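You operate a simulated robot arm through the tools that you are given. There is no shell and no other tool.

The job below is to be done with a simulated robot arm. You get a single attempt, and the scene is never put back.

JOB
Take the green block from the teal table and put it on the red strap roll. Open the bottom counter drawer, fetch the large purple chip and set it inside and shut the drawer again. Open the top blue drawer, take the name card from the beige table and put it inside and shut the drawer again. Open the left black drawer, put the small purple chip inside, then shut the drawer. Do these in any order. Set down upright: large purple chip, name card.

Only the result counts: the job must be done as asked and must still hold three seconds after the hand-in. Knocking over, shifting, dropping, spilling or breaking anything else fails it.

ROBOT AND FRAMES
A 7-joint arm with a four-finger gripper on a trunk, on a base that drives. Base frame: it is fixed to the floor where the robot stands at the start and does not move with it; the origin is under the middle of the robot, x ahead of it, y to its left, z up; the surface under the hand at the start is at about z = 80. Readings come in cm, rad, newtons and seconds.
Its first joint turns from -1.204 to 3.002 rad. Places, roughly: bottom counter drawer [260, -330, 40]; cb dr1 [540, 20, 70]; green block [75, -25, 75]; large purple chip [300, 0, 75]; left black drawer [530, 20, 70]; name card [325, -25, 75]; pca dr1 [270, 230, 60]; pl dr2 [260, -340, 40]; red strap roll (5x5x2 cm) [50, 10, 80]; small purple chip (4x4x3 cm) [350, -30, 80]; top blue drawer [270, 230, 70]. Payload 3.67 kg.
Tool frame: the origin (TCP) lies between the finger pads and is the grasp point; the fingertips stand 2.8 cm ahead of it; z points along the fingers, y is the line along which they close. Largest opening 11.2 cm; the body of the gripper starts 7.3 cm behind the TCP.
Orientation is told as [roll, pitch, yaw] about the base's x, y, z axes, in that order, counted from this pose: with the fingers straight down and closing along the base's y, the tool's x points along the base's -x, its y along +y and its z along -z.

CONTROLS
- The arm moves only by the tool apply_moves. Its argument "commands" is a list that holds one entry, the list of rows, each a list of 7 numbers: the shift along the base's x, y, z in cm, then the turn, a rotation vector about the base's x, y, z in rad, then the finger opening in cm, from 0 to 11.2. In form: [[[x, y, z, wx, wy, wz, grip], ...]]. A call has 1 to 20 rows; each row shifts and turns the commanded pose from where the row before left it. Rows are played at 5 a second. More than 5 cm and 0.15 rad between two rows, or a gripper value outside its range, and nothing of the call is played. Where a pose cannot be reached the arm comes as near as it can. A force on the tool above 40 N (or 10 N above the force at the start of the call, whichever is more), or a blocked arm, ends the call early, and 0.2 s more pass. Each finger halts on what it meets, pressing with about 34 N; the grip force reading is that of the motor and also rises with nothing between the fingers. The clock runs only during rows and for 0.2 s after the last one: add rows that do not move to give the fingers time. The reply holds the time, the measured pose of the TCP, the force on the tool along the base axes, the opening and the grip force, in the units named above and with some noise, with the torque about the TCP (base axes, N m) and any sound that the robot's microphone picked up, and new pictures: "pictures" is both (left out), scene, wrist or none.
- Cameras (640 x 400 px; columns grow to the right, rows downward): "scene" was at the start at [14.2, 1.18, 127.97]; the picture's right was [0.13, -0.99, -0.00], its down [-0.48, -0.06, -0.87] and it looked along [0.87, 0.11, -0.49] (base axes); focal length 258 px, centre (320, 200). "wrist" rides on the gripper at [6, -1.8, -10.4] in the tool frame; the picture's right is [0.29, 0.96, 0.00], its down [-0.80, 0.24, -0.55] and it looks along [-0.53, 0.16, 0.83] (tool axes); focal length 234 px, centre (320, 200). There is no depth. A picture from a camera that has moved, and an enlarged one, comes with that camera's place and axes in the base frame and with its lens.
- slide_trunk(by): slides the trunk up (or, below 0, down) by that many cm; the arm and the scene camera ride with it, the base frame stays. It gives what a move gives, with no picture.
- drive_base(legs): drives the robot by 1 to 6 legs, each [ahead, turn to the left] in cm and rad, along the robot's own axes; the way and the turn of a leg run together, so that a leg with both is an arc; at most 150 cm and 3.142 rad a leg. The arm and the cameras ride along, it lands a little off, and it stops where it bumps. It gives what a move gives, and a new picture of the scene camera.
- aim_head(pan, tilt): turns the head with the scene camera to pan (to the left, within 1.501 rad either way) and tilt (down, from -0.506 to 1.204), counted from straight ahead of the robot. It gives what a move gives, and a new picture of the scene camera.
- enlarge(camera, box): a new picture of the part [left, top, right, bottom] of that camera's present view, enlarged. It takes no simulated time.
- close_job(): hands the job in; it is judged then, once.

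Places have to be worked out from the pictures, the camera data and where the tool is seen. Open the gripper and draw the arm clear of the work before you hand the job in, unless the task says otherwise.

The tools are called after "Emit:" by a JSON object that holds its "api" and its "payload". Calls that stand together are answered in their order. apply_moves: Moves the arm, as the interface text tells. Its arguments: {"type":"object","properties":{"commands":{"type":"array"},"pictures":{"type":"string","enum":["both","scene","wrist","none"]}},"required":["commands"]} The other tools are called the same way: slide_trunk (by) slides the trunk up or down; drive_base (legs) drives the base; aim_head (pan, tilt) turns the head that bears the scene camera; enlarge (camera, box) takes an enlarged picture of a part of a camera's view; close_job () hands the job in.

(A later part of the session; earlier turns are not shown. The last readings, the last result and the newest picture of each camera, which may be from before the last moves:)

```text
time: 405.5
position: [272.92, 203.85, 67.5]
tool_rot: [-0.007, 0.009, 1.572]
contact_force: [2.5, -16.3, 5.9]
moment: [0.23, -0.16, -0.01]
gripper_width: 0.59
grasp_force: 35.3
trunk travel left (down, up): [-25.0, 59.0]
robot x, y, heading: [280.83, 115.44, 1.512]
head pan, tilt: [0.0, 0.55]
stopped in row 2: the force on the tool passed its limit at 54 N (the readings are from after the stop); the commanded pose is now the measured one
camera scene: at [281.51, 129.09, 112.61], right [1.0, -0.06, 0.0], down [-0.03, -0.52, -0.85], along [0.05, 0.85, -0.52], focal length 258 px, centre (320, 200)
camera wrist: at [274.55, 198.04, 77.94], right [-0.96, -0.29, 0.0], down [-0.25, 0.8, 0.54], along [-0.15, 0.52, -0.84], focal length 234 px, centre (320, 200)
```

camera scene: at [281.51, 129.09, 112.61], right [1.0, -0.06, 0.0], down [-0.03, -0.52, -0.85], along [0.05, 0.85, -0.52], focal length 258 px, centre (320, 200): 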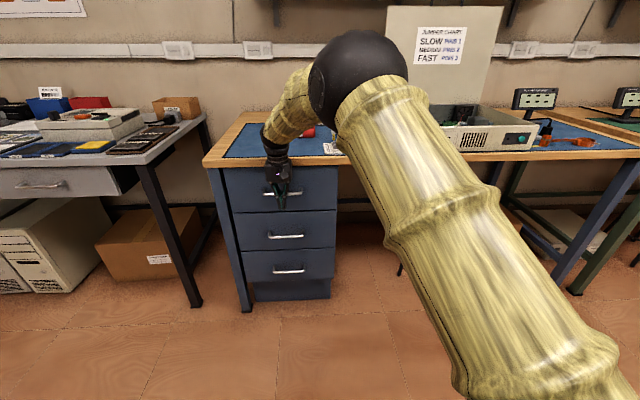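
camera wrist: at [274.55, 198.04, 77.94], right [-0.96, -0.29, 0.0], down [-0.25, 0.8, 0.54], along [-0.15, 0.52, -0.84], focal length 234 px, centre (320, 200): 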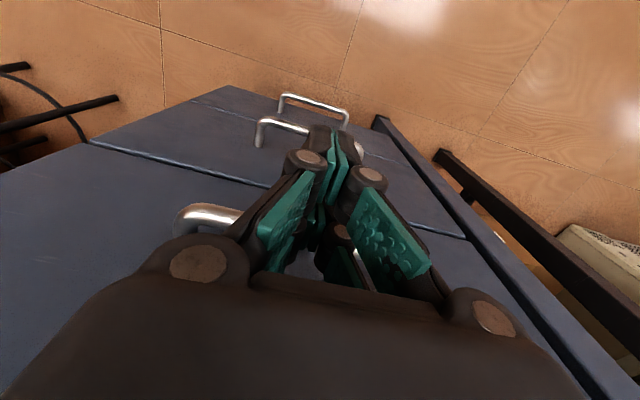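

At the stop. I back away, raise and check it's flush.

Emit:
{"api": "apply_moves", "payload": {"commands": [[[0, -3, 0, 0, 0, 0, 0], [0, -4, 0, 0, 0, 0, 0], [0, -4, 0, 0, 0, 0, 0], [0, -4, 0, 0, 0, 0, 0], [0, -4, 0, 0, 0, 0, 0], [0, -4, 2, 0, 0, 0, 0], [0, -4, 3, 0, 0, 0, 0], [0, -3, 4, 0, 0, 0, 0], [0, -2, 4, 0, 0, 0, 0], [0, 0, 4, 0, 0, 0, 0], [0, 0, 4, 0, 0, 0, 0], [0, 0, 4, 0, 0, 0, 0], [0, 0, 4, 0, 0, 0, 0], [0, 0, 4, 0, 0, 0, 0]]], "pictures": "scene"}}

Emit:
{"api": "enlarge", "payload": {"camera": "scene", "box": [190, 140, 366, 310]}}

```text
time: 406.9
position: [274.0, 181.09, 59.34]
tool_rot: [0.02, 0.175, 1.547]
contact_force: [0.5, 0.3, -0.6]
moment: [-0.01, 0.01, -0.02]
gripper_width: 0.0
grasp_force: 35.5
trunk travel left (down, up): [-25.0, 59.0]
robot x, y, heading: [280.76, 115.29, 1.511]
head pan, tilt: [0.0, 0.55]
stopped in row 6: the arm was blocked; the commanded pose is now the measured one
camera scene: at [281.53, 129.27, 112.58], right [1.0, -0.06, 0.0], down [-0.03, -0.52, -0.85], along [0.05, 0.85, -0.52], focal length 258 px, centre (320, 200)
```

scene: 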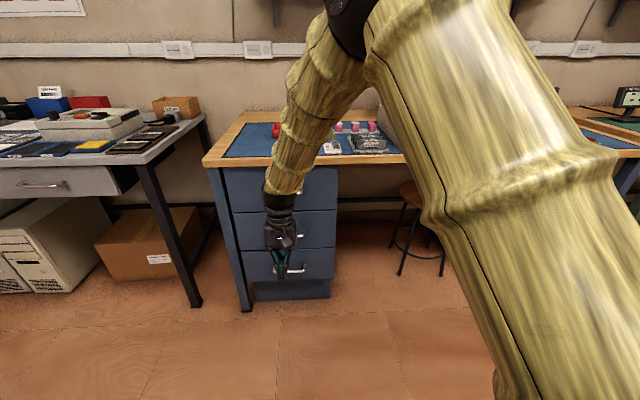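

```text
2.35 times, centred on (278, 225) of scene
camera zoom: at [281.53, 129.27, 112.58], right [1.0, -0.06, 0.0], down [-0.03, -0.52, -0.85], along [0.05, 0.85, -0.52], focal length 608 px, centre (419, 141)
```

zoom: 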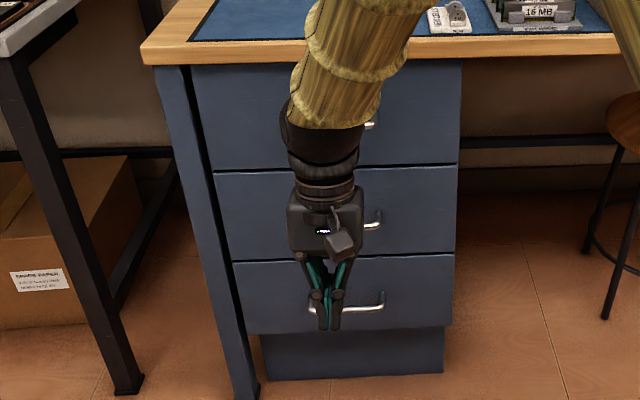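

The arm sagged off its path (tool now tilted, free in front of the drawers). I straighten it and raise it carefully.

Emit:
{"api": "apply_moves", "payload": {"commands": [[[0, 0, 3, 0.088, 0, 0, 0], [0, 0, 3, 0.087, -0.02, 0, 0], [0, 0, 3, 0, 0, 0, 0], [0, 0, 3, 0, 0, 0, 0], [0, 0, 0, 0, 0, 0, 0]]], "pictures": "scene"}}

```text
time: 408.1
position: [273.6, 180.76, 71.58]
tool_rot: [0.004, -0.002, 1.551]
contact_force: [0.4, -0.9, -0.1]
moment: [0.01, -0.04, 0.0]
gripper_width: 0.04
grasp_force: 35.9
trunk travel left (down, up): [-25.0, 59.0]
robot x, y, heading: [280.28, 115.56, 1.509]
head pan, tilt: [0.0, 0.55]
camera scene: at [281.5, 129.2, 112.58], right [1.0, -0.06, 0.0], down [-0.03, -0.52, -0.85], along [0.05, 0.85, -0.52], focal length 258 px, centre (320, 200)
```

scene: 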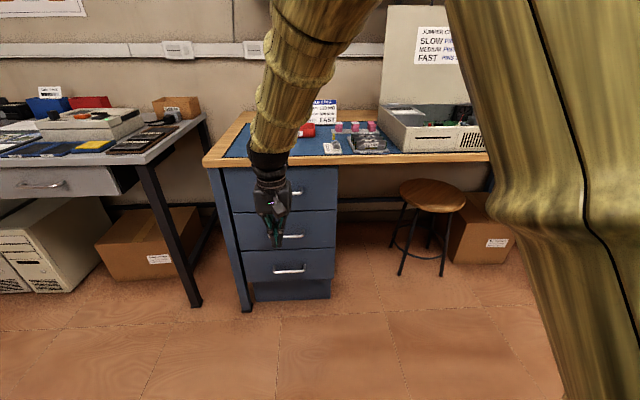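

Recovered. I retract and raise the hand, then check the drawers.

Emit:
{"api": "apply_moves", "payload": {"commands": [[[0, -2, 3, 0, 0, 0, 0], [0, -2, 4, 0, 0, 0, 0], [0, -2, 4, 0, 0, 0, 0], [0, -2, 4, 0, 0, 0, 0], [0, -2, 4, 0, 0, 0, 0], [0, -1, 4, 0, 0, 0, 0], [0, 0, 4, 0, 0, 0, 0], [0, 0, 0, 0, 0, 0, 0]]], "pictures": "scene"}}

Emit:
{"api": "enlarge", "payload": {"camera": "scene", "box": [190, 140, 366, 310]}}

```text
time: 409.9
position: [273.97, 169.81, 98.26]
tool_rot: [0.002, -0.001, 1.55]
contact_force: [0.4, 0.7, -0.5]
moment: [-0.03, 0.04, 0.0]
gripper_width: 0.05
grasp_force: 36.0
trunk travel left (down, up): [-25.0, 59.0]
robot x, y, heading: [280.5, 115.61, 1.513]
head pan, tilt: [0.0, 0.55]
camera scene: at [281.53, 129.22, 112.58], right [1.0, -0.06, 0.0], down [-0.03, -0.52, -0.85], along [0.05, 0.85, -0.52], focal length 258 px, centre (320, 200)
```

scene: 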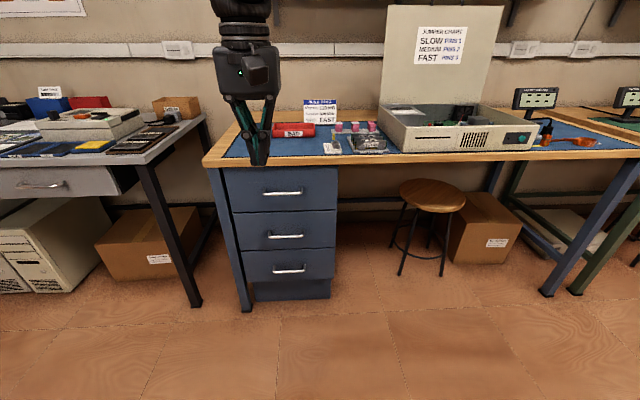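

```text
2.35 times, centred on (278, 225) of scene
camera zoom: at [281.53, 129.22, 112.58], right [1.0, -0.06, 0.0], down [-0.03, -0.52, -0.85], along [0.05, 0.85, -0.52], focal length 608 px, centre (419, 141)
```

zoom: 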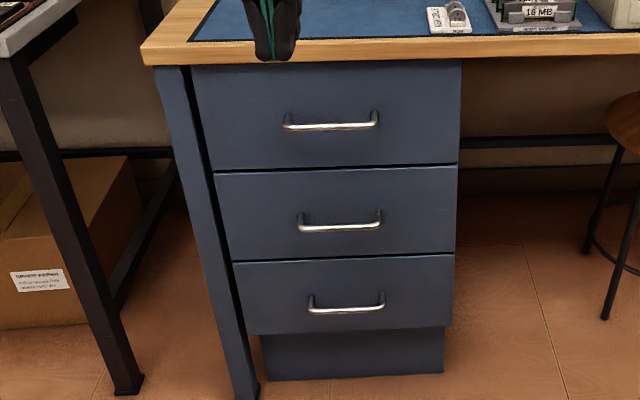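

The top blue drawer is flush shut with the card inside. Last: the large purple chip. I raise the trunk, turn around, and drive up to the left side of the beige table.

Emit:
{"api": "slide_trunk", "payload": {"by": 25}}

Emit:
{"api": "drive_base", "payload": {"legs": [[0, -2.96], [30, 0]]}}

```text
time: 412.4
position: [273.91, 170.0, 123.25]
tool_rot: [0.0, -0.002, 1.549]
contact_force: [-0.4, -0.3, 0.3]
moment: [-0.03, 0.0, 0.03]
gripper_width: 0.0
grasp_force: 36.0
trunk travel left (down, up): [-50.0, 34.0]
robot x, y, heading: [280.64, 115.42, 1.51]
head pan, tilt: [0.0, 0.55]
```

```text
time: 421.4
position: [302.38, 33.26, 123.14]
tool_rot: [0.002, 0.0, -1.385]
contact_force: [0.6, -0.7, -0.2]
moment: [0.03, 0.01, -0.01]
gripper_width: 0.0
grasp_force: 35.6
trunk travel left (down, up): [-50.0, 34.0]
robot x, y, heading: [284.99, 85.69, -1.423]
head pan, tilt: [0.0, 0.55]
camera scene: at [287.02, 71.56, 137.56], right [-0.99, -0.15, 0.0], down [-0.08, 0.52, -0.85], along [0.12, -0.84, -0.52], focal length 258 px, centre (320, 200)
```

scene: 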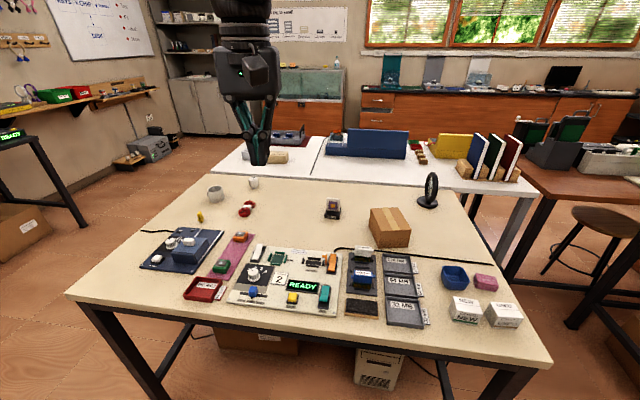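

The chip stand faces this side. I enlarge to verify it.

Emit:
{"api": "enlarge", "payload": {"camera": "scene", "box": [290, 180, 418, 260]}}

Emit:
{"api": "enlarge", "payload": {"camera": "scene", "box": [420, 250, 548, 330]}}

Emit:
{"api": "drive_base", "payload": {"legs": [[7, 0]]}}

```text
5.00 times, centred on (354, 220) of scene
camera zoom: at [287.02, 71.56, 137.56], right [-0.99, -0.15, 0.0], down [-0.08, 0.52, -0.85], along [0.12, -0.84, -0.52], focal length 1291 px, centre (150, 100)
```

zoom: 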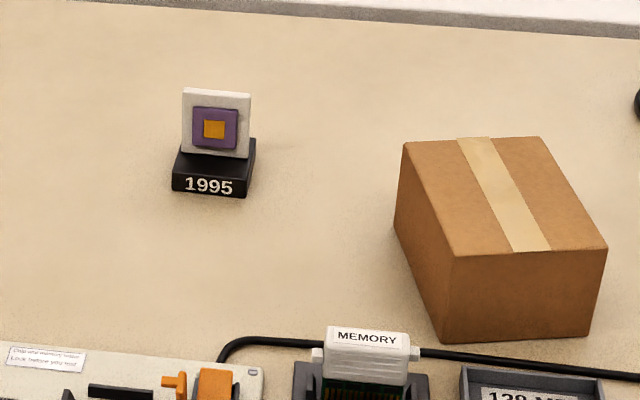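

```text
5.00 times, centred on (484, 290) of scene
camera zoom: at [287.02, 71.56, 137.56], right [-0.99, -0.15, 0.0], down [-0.08, 0.52, -0.85], along [0.12, -0.84, -0.52], focal length 1291 px, centre (-500, -250)
```

zoom: 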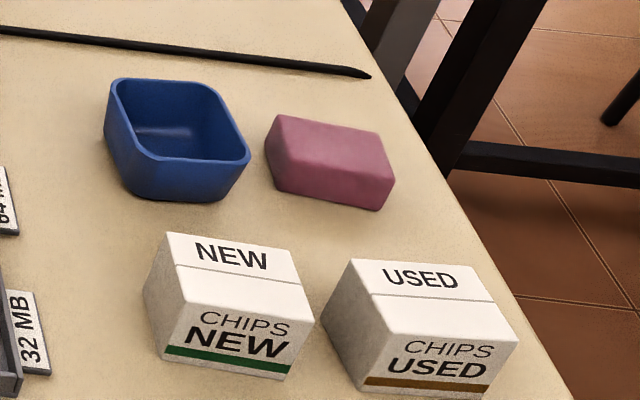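

```text
time: 422.4
position: [303.38, 26.05, 123.13]
tool_rot: [0.002, -0.001, -1.387]
contact_force: [-0.1, -0.3, -0.5]
moment: [0.03, 0.01, 0.0]
gripper_width: 0.0
grasp_force: 35.9
trunk travel left (down, up): [-50.0, 34.0]
robot x, y, heading: [285.99, 78.12, -1.424]
head pan, tilt: [0.0, 0.55]
camera scene: at [288.08, 64.44, 137.56], right [-0.99, -0.15, 0.0], down [-0.08, 0.52, -0.85], along [0.12, -0.84, -0.52], focal length 258 px, centre (320, 200)
```

scene: 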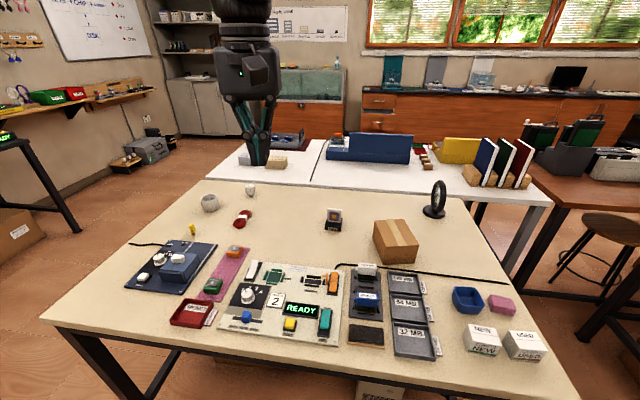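

It is the purple processor on a stand marked 1995, facing +y. I move the hand over it, turning the tool so that it closes along y.

Emit:
{"api": "apply_moves", "payload": {"commands": [[[-0.94, -3.5, 0, 0, 0, 0.139, 2], [-0.94, -3.5, 0, 0, 0, 0.139, 4], [-0.94, -3.5, -1, 0, 0, 0.139, 6], [-0.94, -3.5, -2, 0, 0, 0.139, 6], [-0.94, -3.5, -2, 0, 0, 0.139, 6], [-0.94, -3.5, -2, 0, 0, 0.139, 6], [-0.94, -3.5, -2, 0, 0, 0.139, 6], [-0.94, -3.5, -3, 0, 0, 0.139, 6], [-0.94, -3.5, -3, 0, 0, 0.139, 6], [-0.94, -3.5, -3, 0, 0, 0.136, 6], [0, 0, 0, 0, 0, 0, 6], [0, 0, 0, 0, 0, 0, 6]]]}}

Emit:
{"api": "enlarge", "payload": {"camera": "scene", "box": [290, 180, 418, 260]}}

```text
time: 425.0
position: [294.17, -9.07, 105.03]
tool_rot: [0.003, -0.002, 0.0]
contact_force: [-0.3, -0.2, -0.4]
moment: [0.0, -0.02, 0.0]
gripper_width: 6.01
grasp_force: 0.0
trunk travel left (down, up): [-50.0, 34.0]
robot x, y, heading: [286.36, 78.49, -1.426]
head pan, tilt: [0.0, 0.55]
camera scene: at [288.03, 64.51, 137.56], right [-0.99, -0.15, 0.0], down [-0.08, 0.52, -0.85], along [0.12, -0.84, -0.52], focal length 258 px, centre (320, 200)
camera wrist: at [288.06, -10.96, 115.42], right [-0.29, 0.96, 0.0], down [0.8, 0.24, 0.56], along [0.53, 0.16, -0.83], focal length 234 px, centre (320, 200)
```

scene: 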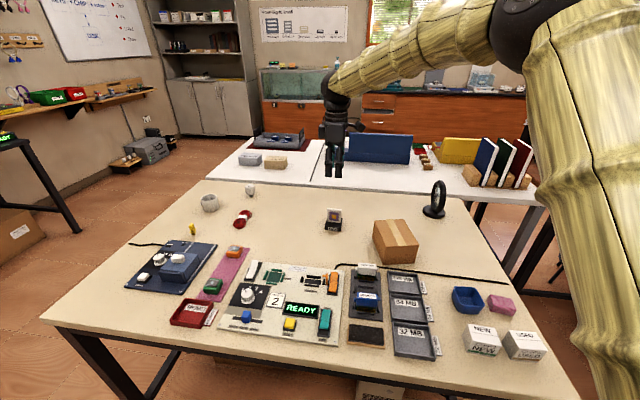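
wrist: 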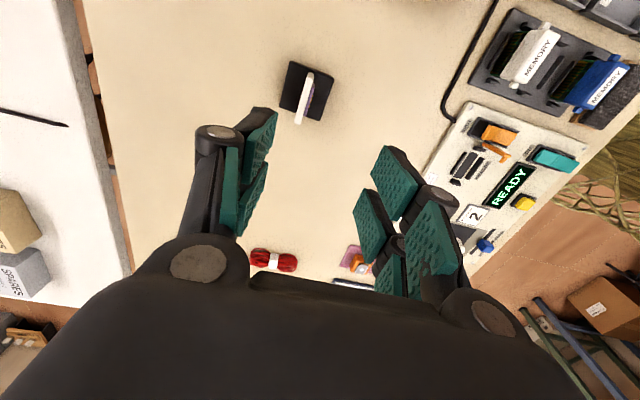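

```text
5.00 times, centred on (354, 220) of scene
camera zoom: at [288.03, 64.51, 137.56], right [-0.99, -0.15, 0.0], down [-0.08, 0.52, -0.85], along [0.12, -0.84, -0.52], focal length 1291 px, centre (150, 100)
```

zoom: 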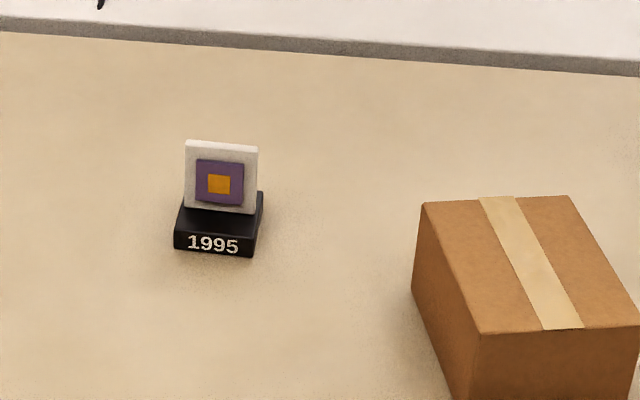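

Emit:
{"api": "enlarge", "payload": {"camera": "wrist", "box": [240, 40, 368, 140]}}

```text
4.00 times, centred on (304, 90) of wrist
camera zoom: at [288.06, -10.96, 115.42], right [-0.29, 0.96, 0.0], down [0.8, 0.24, 0.56], along [0.53, 0.16, -0.83], focal length 937 px, centre (384, 640)
```

zoom: 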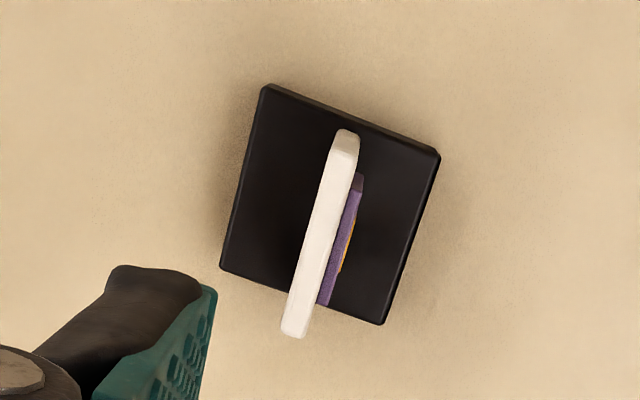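

The stand's base centre is (293.6,-11.2), 5.7 cm square, yaw −0.04; the plate is in its middle, top at z≈87.5. I align, descend to z≈86.3 and close on the plate.

Emit:
{"api": "apply_moves", "payload": {"commands": [[[-0.5, -1.9, -2, 0, 0, -0.04, 5], [0, 0, -4, 0, 0, 0, 5], [0, 0, -4, 0, 0, 0, 5], [0, 0, -3, 0, 0, 0, 5], [0, 0, 0, 0, 0, 0, 5]]], "pictures": "wrist"}}

Emit:
{"api": "enlarge", "payload": {"camera": "scene", "box": [290, 150, 418, 250]}}

```text
time: 426.2
position: [293.44, -10.81, 92.1]
tool_rot: [0.002, -0.003, -0.04]
contact_force: [-0.1, -0.1, 0.1]
moment: [-0.01, 0.01, 0.0]
gripper_width: 5.02
grasp_force: 0.0
trunk travel left (down, up): [-50.0, 34.0]
robot x, y, heading: [285.7, 78.45, -1.427]
head pan, tilt: [0.0, 0.55]
camera wrist: at [287.26, -12.29, 102.46], right [-0.25, 0.97, 0.0], down [0.81, 0.21, 0.56], along [0.54, 0.14, -0.83], focal length 234 px, centre (320, 200)
```

wrist: 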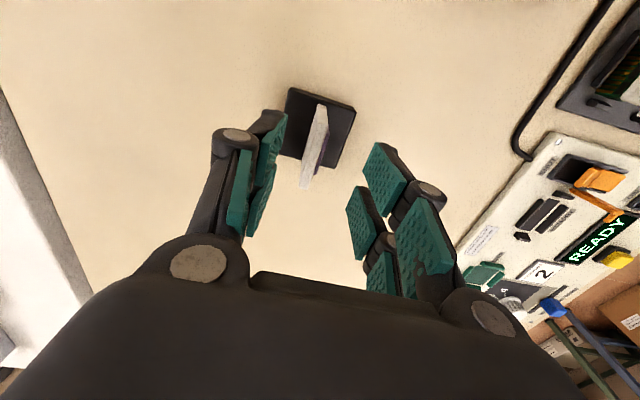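

```text
4.00 times, centred on (354, 200) of scene
camera zoom: at [288.04, 64.6, 137.58], right [-0.99, -0.15, 0.0], down [-0.08, 0.52, -0.85], along [0.12, -0.84, -0.52], focal length 1033 px, centre (184, 200)
```

zoom: 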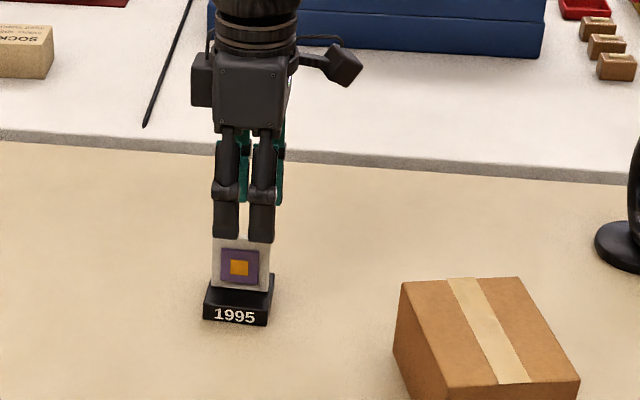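

Aligned. Final descent and close.

Emit:
{"api": "apply_moves", "payload": {"commands": [[[-0.1, -0.3, -2, 0, 0, 0, 5], [0, 0, -2, 0, 0, 0, 5], [0, 0, -1.8, 0, 0, 0, 5], [0, 0, 0, 0, 0, 0, 5], [0, 0, 0, 0, 0, 0, 2.5], [0, 0, 0, 0, 0, 0, 1], [0, 0, 0, 0, 0, 0, 0.4], [0, 0, 0, 0, 0, 0, 0.4], [0, 0, 0, 0, 0, 0, 0.4]]]}}

```text
time: 428.2
position: [293.43, -11.02, 86.41]
tool_rot: [0.002, -0.003, -0.04]
contact_force: [-0.4, -0.4, -0.1]
moment: [-0.01, 0.0, 0.01]
gripper_width: 1.17
grasp_force: 33.6
trunk travel left (down, up): [-50.0, 34.0]
robot x, y, heading: [285.85, 78.59, -1.423]
head pan, tilt: [0.0, 0.55]
camera scene: at [288.05, 64.58, 137.58], right [-0.99, -0.15, 0.0], down [-0.08, 0.52, -0.85], along [0.12, -0.84, -0.52], focal length 258 px, centre (320, 200)
camera wrist: at [287.3, -12.55, 96.8], right [-0.25, 0.97, 0.0], down [0.81, 0.21, 0.56], along [0.54, 0.14, -0.83], focal length 234 px, centre (320, 200)
```

scene: 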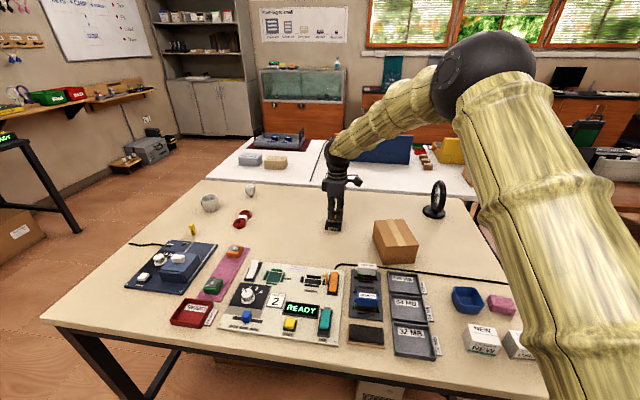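
wrist: 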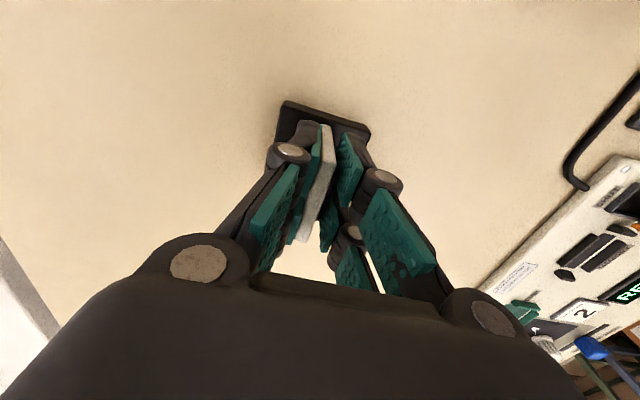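

Gripped (1.17 cm). Lift straight up and retract.

Emit:
{"api": "apply_moves", "payload": {"commands": [[[0, 0, 1, 0, 0, 0, 0.4], [0, 0, 3, 0, 0, 0, 0.4], [0, 0, 4, 0, 0, 0, 0.4], [0, 0, 4, 0, 0, 0, 0.4], [0, 0, 4, 0, 0, 0, 0.4], [0, 0, 4, 0, 0, 0, 0.4], [0, 0, 4, 0, 0, 0, 0.4], [0, 0, 4, 0, 0, 0, 0.4], [0, 0, 4, 0, 0, 0, 0.4], [0, 2, 4, 0, 0, 0, 0.4], [0, 4, 2, 0, 0, 0, 0.4], [0, 4, 0, 0, 0, 0, 0.4], [0, 4, 0, 0, 0, 0, 0.4], [0, 4, 0, 0, 0, 0, 0.4], [0, 4, 0, 0, 0, 0, 0.4], [0, 4, 0, 0, 0, 0, 0.4], [0, 4, 0, 0, 0, 0, 0.4], [0, 0, 0, 0, 0, 0, 0.4]]]}}

```text
time: 432.0
position: [293.62, 18.97, 124.33]
tool_rot: [0.002, 0.0, -0.041]
contact_force: [-0.4, -0.1, -1.1]
moment: [0.07, -0.02, 0.02]
gripper_width: 1.14
grasp_force: 33.7
trunk travel left (down, up): [-50.0, 34.0]
robot x, y, heading: [285.34, 78.32, -1.424]
head pan, tilt: [0.0, 0.55]
camera scene: at [288.08, 64.5, 137.56], right [-0.99, -0.15, 0.0], down [-0.08, 0.52, -0.85], along [0.12, -0.84, -0.52], focal length 258 px, centre (320, 200)
camera wrist: at [287.44, 17.42, 134.65], right [-0.25, 0.97, 0.0], down [0.81, 0.21, 0.56], along [0.54, 0.14, -0.83], focal length 234 px, centre (320, 200)
```

scene: 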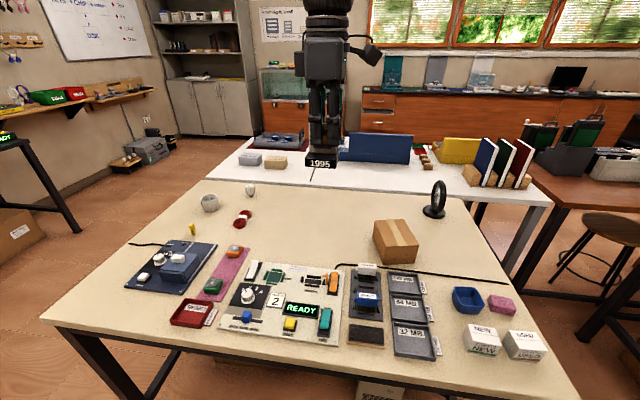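
wrist: 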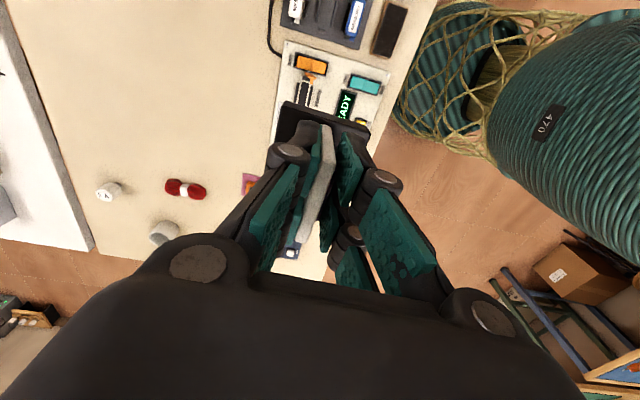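

The chip stand is held upright. I drive out: back up, along the left corridor to x≈429, then down the far corridor.

Emit:
{"api": "drive_base", "payload": {"legs": [[-30, 0], [0, 1.424], [145, 0], [0, -1.571]]}}

```text
time: 448.1
position: [425.22, 47.97, 124.45]
tool_rot: [0.002, -0.002, -0.19]
contact_force: [0.6, -0.3, -1.6]
moment: [0.02, 0.01, -0.02]
gripper_width: 1.18
grasp_force: 33.5
trunk travel left (down, up): [-50.0, 34.0]
robot x, y, heading: [426.5, 107.49, -1.574]
head pan, tilt: [0.0, 0.55]
camera scene: at [426.52, 93.84, 137.58], right [-1.0, 0.0, 0.0], down [0.0, 0.52, -0.85], along [0.0, -0.85, -0.52], focal length 258 px, centre (320, 200)
```

scene: 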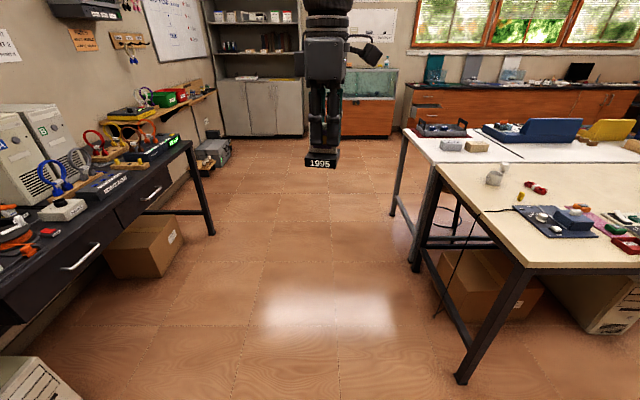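

Straight and clear ahead. Drive down to y≈-224 and turn towards the counter row.

Emit:
{"api": "drive_base", "payload": {"legs": [[150, 0], [150, 0], [31, 0], [0, -1.571]]}}

```text
time: 468.2
position: [366.02, -223.86, 124.43]
tool_rot: [0.003, -0.002, -1.757]
contact_force: [-0.2, 0.2, -2.2]
moment: [-0.01, 0.03, 0.0]
gripper_width: 1.19
grasp_force: 33.8
trunk travel left (down, up): [-50.0, 34.0]
robot x, y, heading: [425.76, -225.2, -3.141]
head pan, tilt: [0.0, 0.55]
camera scene: at [412.0, -224.85, 137.58], right [0.0, 1.0, 0.0], down [0.52, 0.0, -0.85], along [-0.85, 0.0, -0.52], focal length 258 px, centre (320, 200)
```

scene: 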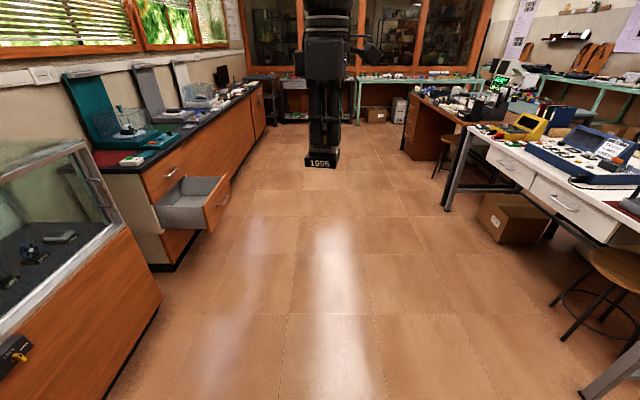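

Drawer still open. Drive 163 cm on and turn to face it.

Emit:
{"api": "drive_base", "payload": {"legs": [[82, 0], [81, 0], [0, 1.571]]}}

Emit:
{"api": "enlarge", "payload": {"camera": "scene", "box": [220, 220, 420, 345]}}

```text
time: 480.4
position: [259.96, -283.27, 124.35]
tool_rot: [0.002, 0.0, -0.2]
contact_force: [1.2, -1.0, -0.8]
moment: [-0.01, 0.02, -0.01]
gripper_width: 1.16
grasp_force: 34.3
trunk travel left (down, up): [-50.0, 34.0]
robot x, y, heading: [261.53, -223.12, -1.587]
head pan, tilt: [0.0, 0.55]
camera scene: at [261.68, -237.37, 137.58], right [-1.0, 0.01, 0.0], down [0.01, 0.52, -0.85], along [-0.01, -0.85, -0.52], focal length 258 px, centre (320, 200)
```

scene: 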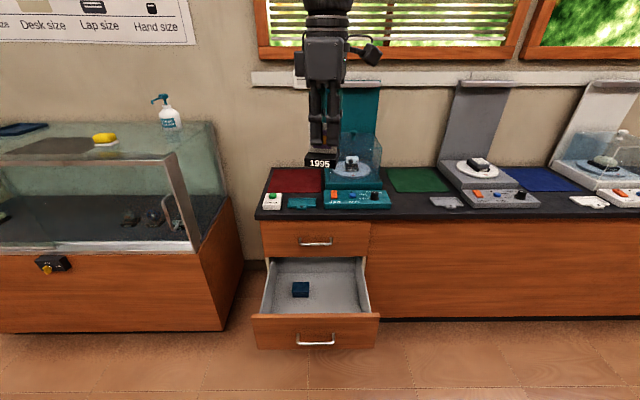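

```text
3.20 times, centred on (320, 282) of scene
camera zoom: at [261.68, -237.37, 137.58], right [-1.0, 0.01, 0.0], down [0.01, 0.52, -0.85], along [-0.01, -0.85, -0.52], focal length 826 px, centre (320, -64)
```

zoom: 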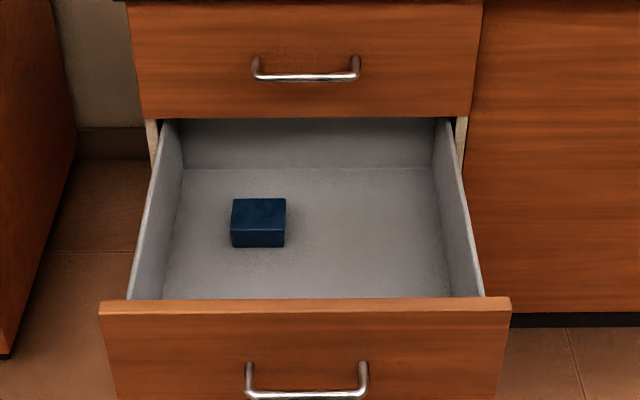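

The drawer interior: x≈244.5–281, blue item at x 266–274, y≈-317. I'll set the chip at (255,-306). I lower the trunk 45 cm, straighten the yaw and move above that spot.

Emit:
{"api": "slide_trunk", "payload": {"by": -45}}

Emit:
{"api": "apply_moves", "payload": {"commands": [[[-0.5, -3, 0, 0, 0, 0.1, 0.4], [-0.5, -3, 0, 0, 0, 0.1, 0.4], [-1, -3, 0, 0, 0, 0, 0.4], [-1, -3, 0, 0, 0, 0, 0.4], [-1, -4, 0, 0, 0, 0, 0.4], [-1, -4, 0, 0, 0, 0, 0.4], [0, -2.7, 0, 0, 0, 0, 0.4], [0, 0, 0, 0, 0, 0, 0.4], [0, 0, 0, 0, 0, 0, 0.4]]]}}

```text
refused: -45 is not a number from -40 to 40
```

```text
time: 482.4
position: [254.81, -306.04, 124.21]
tool_rot: [0.005, 0.001, 0.0]
contact_force: [0.1, 0.9, -1.1]
moment: [-0.02, 0.02, 0.01]
gripper_width: 1.17
grasp_force: 34.1
trunk travel left (down, up): [-50.0, 34.0]
robot x, y, heading: [261.56, -223.33, -1.581]
head pan, tilt: [0.0, 0.55]
camera scene: at [261.67, -237.43, 137.57], right [-1.0, 0.01, 0.0], down [0.01, 0.52, -0.85], along [-0.01, -0.85, -0.52], focal length 258 px, centre (320, 200)
camera wrist: at [248.75, -307.87, 134.6], right [-0.29, 0.96, 0.0], down [0.8, 0.24, 0.56], along [0.53, 0.16, -0.83], focal length 234 px, centre (320, 200)
```

scene: 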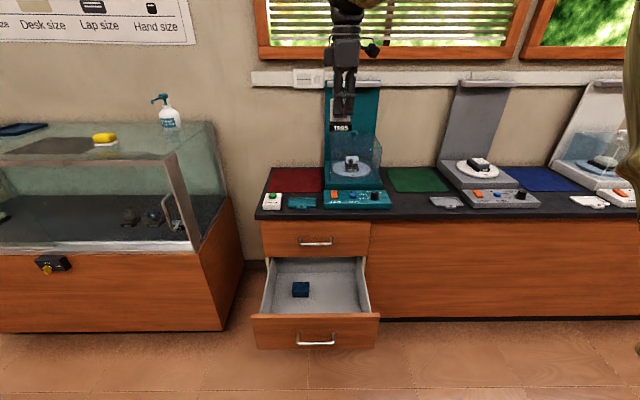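
wrist: 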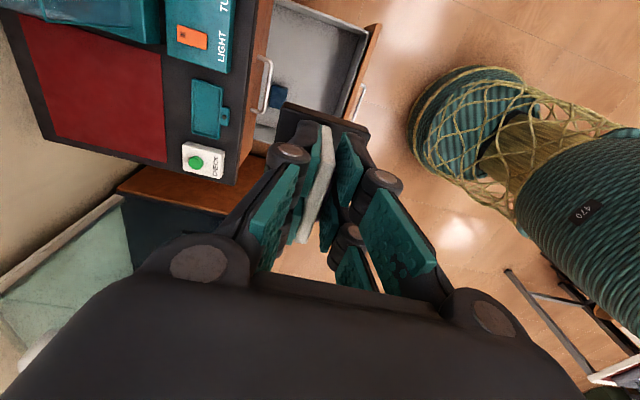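

The hand is already over the spot; the counter edge (y≈-319) is clear. I slide the trunk down 40.

Emit:
{"api": "slide_trunk", "payload": {"by": -40}}

Emit:
{"api": "apply_moves", "payload": {"commands": [[[0, 0, -3, 0, 0, 0, 0.4], [0, 0, -4, 0, 0, 0, 0.4], [0, 0, -4, 0, 0, 0, 0.4], [0, 0, 0, 0, 0, 0, 0.4]]]}}

```text
time: 486.2
position: [254.84, -306.03, 84.32]
tool_rot: [0.0, -0.004, 0.003]
contact_force: [0.9, -0.5, -0.4]
moment: [0.01, 0.01, 0.01]
gripper_width: 1.15
grasp_force: 34.1
trunk travel left (down, up): [-10.0, 74.0]
robot x, y, heading: [261.71, -223.54, -1.582]
head pan, tilt: [0.0, 0.55]
```

```text
time: 487.2
position: [254.84, -306.08, 73.03]
tool_rot: [0.003, -0.001, 0.002]
contact_force: [0.1, 0.0, -1.3]
moment: [0.02, -0.02, 0.0]
gripper_width: 1.17
grasp_force: 33.6
trunk travel left (down, up): [-10.0, 74.0]
robot x, y, heading: [261.64, -223.63, -1.581]
head pan, tilt: [0.0, 0.55]
camera scene: at [261.65, -237.38, 97.58], right [-1.0, 0.01, 0.0], down [0.01, 0.52, -0.85], along [-0.01, -0.85, -0.52], focal length 258 px, centre (320, 200)
camera wrist: at [248.71, -307.85, 83.44], right [-0.29, 0.96, 0.0], down [0.8, 0.24, 0.56], along [0.53, 0.16, -0.83], focal length 234 px, centre (320, 200)
```

scene: 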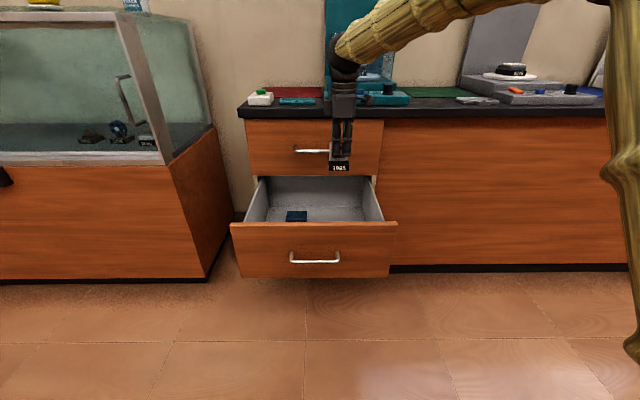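
wrist: 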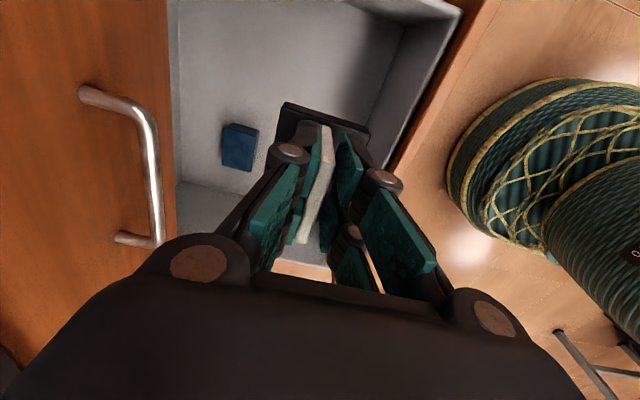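

Clear path. I descend to z≈51 and check.

Emit:
{"api": "apply_moves", "payload": {"commands": [[[0, 0, -4, 0, 0, 0, 0.4], [0, 0, -4, 0, 0, 0, 0.4], [0, 0, -4, 0, 0, 0, 0.4], [0, 0, -4, 0, 0, 0, 0.4], [0, 0, -3, 0, 0, 0, 0.4], [0, 0, -2, 0, 0, 0, 0.4], [0, 0, 0, 0, 0, 0, 0.4]]]}}

```text
time: 488.8
position: [254.72, -305.92, 52.24]
tool_rot: [0.002, -0.001, 0.002]
contact_force: [0.2, -0.3, -1.0]
moment: [-0.01, 0.03, -0.03]
gripper_width: 1.15
grasp_force: 33.9
trunk travel left (down, up): [-10.0, 74.0]
robot x, y, heading: [261.77, -223.2, -1.58]
head pan, tilt: [0.0, 0.55]
camera scene: at [261.66, -237.38, 97.58], right [-1.0, 0.01, 0.0], down [0.01, 0.52, -0.85], along [-0.01, -0.85, -0.52], focal length 258 px, centre (320, 200)
camera wrist: at [248.61, -307.66, 62.64], right [-0.29, 0.96, 0.0], down [0.8, 0.24, 0.56], along [0.53, 0.16, -0.83], focal length 234 px, centre (320, 200)
```

scene: 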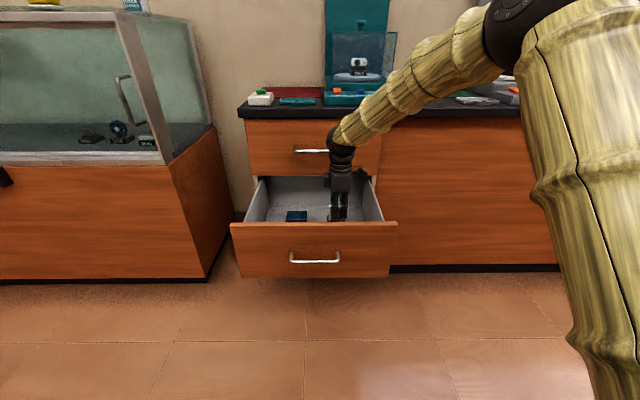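
wrist: 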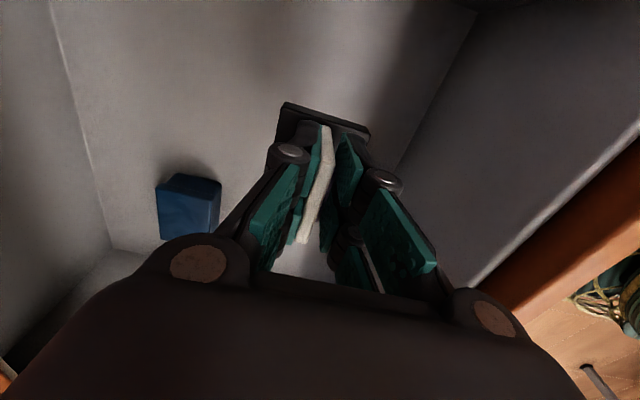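

Good. Now in small steps until contact.

Emit:
{"api": "apply_moves", "payload": {"commands": [[[0, 0, -1, 0, 0, 0, 0.4], [0, 0, -1, 0, 0, 0, 0.4], [0, 0, -1, 0, 0, 0, 0.4], [0, 0, 0, 0, 0, 0, 0.4]]], "pictures": "none"}}

Emit:
{"api": "apply_moves", "payload": {"commands": [[[0, 0, -0.5, 0, 0, 0, 0.4], [0, 0, -0.5, 0, 0, 0, 0.4], [0, 0, 0, 0, 0, 0, 0.4]]], "pictures": "none"}}

Emit:
{"api": "apply_moves", "payload": {"commands": [[[0, 0, -0.4, 0, 0, 0, 0.4], [0, 0, 0, 0, 0, 0, 0.4]]], "pictures": "wrist"}}

```text
time: 489.8
position: [254.92, -305.93, 49.2]
tool_rot: [0.001, -0.002, 0.001]
contact_force: [-0.6, -0.3, -0.5]
moment: [-0.01, -0.02, 0.0]
gripper_width: 1.16
grasp_force: 34.1
trunk travel left (down, up): [-10.0, 74.0]
robot x, y, heading: [261.63, -223.46, -1.582]
head pan, tilt: [0.0, 0.55]
```

```text
time: 490.6
position: [254.87, -306.0, 48.26]
tool_rot: [0.003, -0.002, 0.003]
contact_force: [0.2, -0.6, -0.5]
moment: [-0.01, 0.02, 0.0]
gripper_width: 1.15
grasp_force: 34.5
trunk travel left (down, up): [-10.0, 74.0]
robot x, y, heading: [261.77, -223.3, -1.584]
head pan, tilt: [0.0, 0.55]
```

```text
time: 491.2
position: [254.83, -305.96, 47.81]
tool_rot: [0.002, -0.003, 0.002]
contact_force: [0.2, -0.4, -1.0]
moment: [0.0, 0.01, 0.0]
gripper_width: 1.15
grasp_force: 33.8
trunk travel left (down, up): [-10.0, 74.0]
robot x, y, heading: [261.92, -223.44, -1.585]
head pan, tilt: [0.0, 0.55]
camera wrist: at [248.76, -307.75, 58.22], right [-0.29, 0.96, 0.0], down [0.8, 0.24, 0.56], along [0.53, 0.16, -0.83], focal length 234 px, centre (320, 200)
```

wrist: 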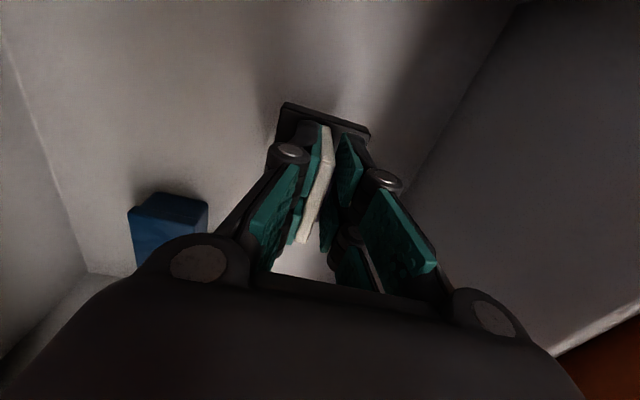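

Emit:
{"api": "apply_moves", "payload": {"commands": [[[0, 0, -0.4, 0, 0, 0, 0.4], [0, 0, 0, 0, 0, 0, 0.4]]], "pictures": "none"}}

Emit:
{"api": "apply_moves", "payload": {"commands": [[[0, 0, -0.4, 0, 0, 0, 0.4], [0, 0, 0, 0, 0, 0, 0.4]]], "pictures": "none"}}

Emit:
{"api": "apply_moves", "payload": {"commands": [[[0, 0, -0.4, 0, 0, 0, 0.4], [0, 0, 0, 0, 0, 0, 0.4]]], "pictures": "none"}}

Emit:
{"api": "apply_moves", "payload": {"commands": [[[0, 0, -0.35, 0, 0, 0, 0.4], [0, 0, 0, 0, 0, 0, 0.4]]], "pictures": "none"}}

```text
time: 491.8
position: [254.8, -306.18, 47.45]
tool_rot: [0.001, -0.001, 0.001]
contact_force: [-0.5, -0.1, -1.4]
moment: [0.02, 0.01, 0.02]
gripper_width: 1.18
grasp_force: 34.0
trunk travel left (down, up): [-10.0, 74.0]
robot x, y, heading: [261.71, -223.55, -1.582]
head pan, tilt: [0.0, 0.55]
```

```text
time: 492.4
position: [254.87, -306.05, 46.97]
tool_rot: [0.0, 0.0, 0.001]
contact_force: [0.5, 0.2, -1.5]
moment: [0.01, -0.02, 0.01]
gripper_width: 1.15
grasp_force: 34.0
trunk travel left (down, up): [-10.0, 74.0]
robot x, y, heading: [261.75, -223.61, -1.581]
head pan, tilt: [0.0, 0.55]
```

```text
time: 493.0
position: [254.8, -306.07, 46.61]
tool_rot: [0.002, 0.0, 0.001]
contact_force: [0.7, -0.1, -0.4]
moment: [-0.02, 0.02, 0.03]
gripper_width: 1.14
grasp_force: 33.7
trunk travel left (down, up): [-10.0, 74.0]
robot x, y, heading: [261.57, -223.39, -1.583]
head pan, tilt: [0.0, 0.55]
```

```text
time: 493.6
position: [254.91, -306.02, 46.28]
tool_rot: [0.003, -0.002, 0.002]
contact_force: [0.3, -0.1, -0.6]
moment: [-0.01, 0.02, 0.01]
gripper_width: 1.17
grasp_force: 34.0
trunk travel left (down, up): [-10.0, 74.0]
robot x, y, heading: [261.96, -223.52, -1.58]
head pan, tilt: [0.0, 0.55]
```

Emit:
{"api": "apply_moves", "payload": {"commands": [[[0, 0, -0.35, 0, 0, 0, 0.4], [0, 0, 0, 0, 0, 0, 0.4]]], "pictures": "none"}}

Emit:
{"api": "apply_moves", "payload": {"commands": [[[0, 0, -0.35, 0, 0, 0, 0.4], [0, 0, 0, 0, 0, 0, 0.4]]], "pictures": "none"}}

Emit:
{"api": "apply_moves", "payload": {"commands": [[[0, 0, -0.35, 0, 0, 0, 0.4], [0, 0, 0, 0, 0, 0, 0.4]]], "pictures": "none"}}

Emit:
{"api": "apply_moves", "payload": {"commands": [[[0, 0, -0.35, 0, 0, 0, 0.4], [0, 0, 0, 0, 0, 0, 0.4]]], "pictures": "wrist"}}

```text
time: 494.2
position: [254.85, -306.08, 45.91]
tool_rot: [0.002, -0.001, 0.002]
contact_force: [-1.1, 0.1, -1.5]
moment: [0.01, 0.03, 0.01]
gripper_width: 1.15
grasp_force: 34.3
trunk travel left (down, up): [-10.0, 74.0]
robot x, y, heading: [261.68, -223.31, -1.584]
head pan, tilt: [0.0, 0.55]
```

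```text
time: 494.8
position: [254.8, -306.13, 45.62]
tool_rot: [0.003, -0.002, 0.001]
contact_force: [-0.6, 0.0, -1.1]
moment: [0.02, -0.01, -0.01]
gripper_width: 1.16
grasp_force: 33.7
trunk travel left (down, up): [-10.0, 74.0]
robot x, y, heading: [261.47, -223.42, -1.579]
head pan, tilt: [0.0, 0.55]
```

```text
time: 495.4
position: [254.82, -305.98, 45.39]
tool_rot: [0.002, -0.001, 0.002]
contact_force: [-0.2, 0.8, -1.3]
moment: [0.02, 0.02, 0.01]
gripper_width: 1.17
grasp_force: 33.9
trunk travel left (down, up): [-10.0, 74.0]
robot x, y, heading: [261.31, -223.44, -1.58]
head pan, tilt: [0.0, 0.55]
```

```text
time: 496.0
position: [254.81, -305.96, 44.84]
tool_rot: [0.002, -0.002, 0.0]
contact_force: [0.5, 0.0, -0.6]
moment: [0.01, 0.04, -0.02]
gripper_width: 1.15
grasp_force: 34.1
trunk travel left (down, up): [-10.0, 74.0]
robot x, y, heading: [261.82, -223.41, -1.576]
head pan, tilt: [0.0, 0.55]
camera wrist: at [248.73, -307.77, 55.25], right [-0.29, 0.96, 0.0], down [0.8, 0.24, 0.56], along [0.53, 0.16, -0.83], focal length 234 px, centre (320, 200)
```

wrist: 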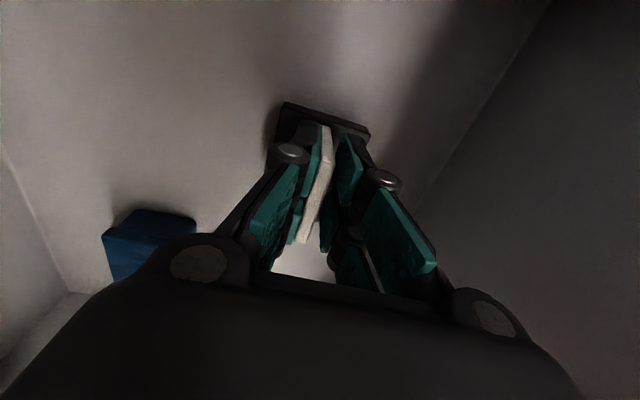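

Emit:
{"api": "apply_moves", "payload": {"commands": [[[0, 0, -0.3, 0, 0, 0, 0.4], [0, 0, 0, 0, 0, 0, 0.4]]], "pictures": "none"}}

Emit:
{"api": "apply_moves", "payload": {"commands": [[[0, 0, -0.3, 0, 0, 0, 0.4], [0, 0, 0, 0, 0, 0, 0.4]]], "pictures": "none"}}

Emit:
{"api": "apply_moves", "payload": {"commands": [[[0, 0, -0.3, 0, 0, 0, 0.4], [0, 0, 0, 0, 0, 0, 0.4]]], "pictures": "none"}}

```text
time: 496.6
position: [254.74, -306.04, 44.6]
tool_rot: [0.001, -0.002, 0.002]
contact_force: [-0.3, 0.8, -1.3]
moment: [-0.03, 0.01, -0.04]
gripper_width: 1.17
grasp_force: 33.7
trunk travel left (down, up): [-10.0, 74.0]
robot x, y, heading: [261.61, -223.37, -1.584]
head pan, tilt: [0.0, 0.55]
```

```text
time: 497.2
position: [254.83, -306.07, 44.3]
tool_rot: [0.003, -0.003, 0.002]
contact_force: [-0.4, -0.3, -1.9]
moment: [0.04, 0.04, 0.02]
gripper_width: 1.17
grasp_force: 34.8
trunk travel left (down, up): [-10.0, 74.0]
robot x, y, heading: [261.25, -223.27, -1.581]
head pan, tilt: [0.0, 0.55]
```

```text
time: 497.8
position: [254.77, -306.08, 44.04]
tool_rot: [0.002, -0.003, 0.002]
contact_force: [1.2, -0.4, 0.0]
moment: [0.02, 0.04, 0.0]
gripper_width: 1.16
grasp_force: 33.6
trunk travel left (down, up): [-10.0, 74.0]
robot x, y, heading: [261.53, -223.62, -1.581]
head pan, tilt: [0.0, 0.55]
```

Emit:
{"api": "apply_moves", "payload": {"commands": [[[0, 0, -0.3, 0, 0, 0, 0.4], [0, 0, 0, 0, 0, 0, 0.4]]], "pictures": "none"}}

Emit:
{"api": "apply_moves", "payload": {"commands": [[[0, 0, -0.3, 0, 0, 0, 0.4], [0, 0, 0, 0, 0, 0, 0.4]]], "pictures": "none"}}

Emit:
{"api": "apply_moves", "payload": {"commands": [[[0, 0, -0.3, 0, 0, 0, 0.4], [0, 0, 0, 0, 0, 0, 0.4]]], "pictures": "wrist"}}

```text
time: 498.4
position: [254.79, -306.04, 43.95]
tool_rot: [0.002, -0.001, 0.002]
contact_force: [-1.0, -0.7, 13.6]
moment: [-0.03, -0.08, 0.01]
gripper_width: 1.16
grasp_force: 33.8
trunk travel left (down, up): [-10.0, 74.0]
robot x, y, heading: [261.46, -223.41, -1.583]
head pan, tilt: [0.0, 0.55]
```

```text
time: 499.0
position: [254.79, -306.06, 43.84]
tool_rot: [-0.003, -0.003, -0.002]
contact_force: [-5.0, -0.4, 39.7]
moment: [-0.02, 0.05, 0.0]
gripper_width: 1.16
grasp_force: 34.3
trunk travel left (down, up): [-10.0, 74.0]
robot x, y, heading: [261.72, -223.34, -1.585]
head pan, tilt: [0.0, 0.55]
```

```text
time: 499.6
position: [254.82, -305.98, 43.5]
tool_rot: [-0.003, -0.002, 0.0]
contact_force: [-3.4, -2.6, 39.7]
moment: [-0.1, -0.05, 0.01]
gripper_width: 1.15
grasp_force: 33.6
trunk travel left (down, up): [-10.0, 74.0]
robot x, y, heading: [261.56, -223.41, -1.584]
head pan, tilt: [0.0, 0.55]
camera wrist: at [248.8, -307.69, 53.84], right [-0.29, 0.96, 0.0], down [0.8, 0.24, 0.55], along [0.53, 0.16, -0.83], focal length 234 px, centre (320, 200)
```

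wrist: 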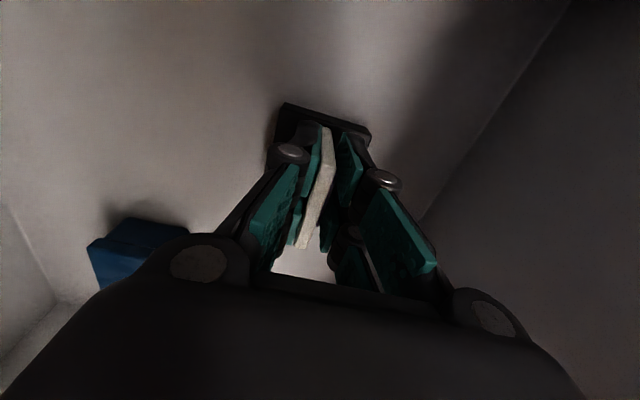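

Firm contact on the drawer floor. Ease up, open, and rise straight.

Emit:
{"api": "apply_moves", "payload": {"commands": [[[0, 0, 0.45, 0, 0, 0, 0.4], [0, 0, 0, 0, 0, 0, 0.4], [0, 0, 0, 0, 0, 0, 1.8], [0, 0, 0, 0, 0, 0, 2.8], [0, 0, 0, 0, 0, 0, 3.6], [0, 0, 1, 0, 0, 0, 3.6], [0, 0, 3, 0, 0, 0, 3.6], [0, 0, 4, 0, 0, 0, 3.6], [0, 0, 4, 0, 0, 0, 3.6], [0, 0, 4, 0, 0, 0, 3.6], [0, 0, 4, 0, 0, 0, 3.6], [0, 0, 4, 0, 0, 0, 3.6], [0, 0, 4, 0, 0, 0, 3.6]]]}}

Emit:
{"api": "enlarge", "payload": {"camera": "scene", "box": [220, 150, 420, 290]}}

```text
time: 502.4
position: [254.83, -305.83, 71.6]
tool_rot: [0.001, -0.003, 0.001]
contact_force: [0.3, 0.2, -0.1]
moment: [0.03, 0.02, 0.02]
gripper_width: 3.59
grasp_force: 0.1
trunk travel left (down, up): [-10.0, 74.0]
robot x, y, heading: [261.83, -223.53, -1.582]
head pan, tilt: [0.0, 0.55]
camera scene: at [261.66, -237.38, 97.57], right [-1.0, 0.01, 0.0], down [0.01, 0.52, -0.85], along [-0.01, -0.85, -0.52], focal length 258 px, centre (320, 200)
camera wrist: at [248.64, -307.66, 81.92], right [-0.29, 0.96, 0.0], down [0.8, 0.24, 0.56], along [0.53, 0.16, -0.83], focal length 234 px, centre (320, 200)
```

scene: 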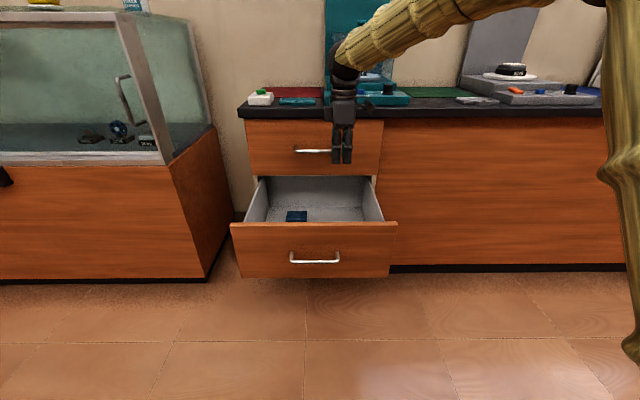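
wrist: 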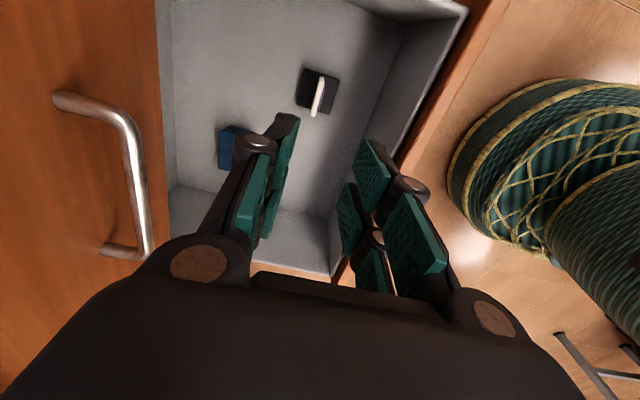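

```text
2.86 times, centred on (320, 220) of scene
camera zoom: at [261.66, -237.38, 97.57], right [-1.0, 0.01, 0.0], down [0.01, 0.52, -0.85], along [-0.01, -0.85, -0.52], focal length 738 px, centre (320, 143)
```

zoom: 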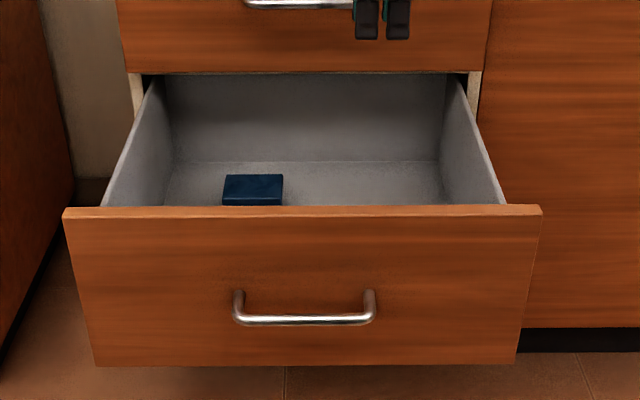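

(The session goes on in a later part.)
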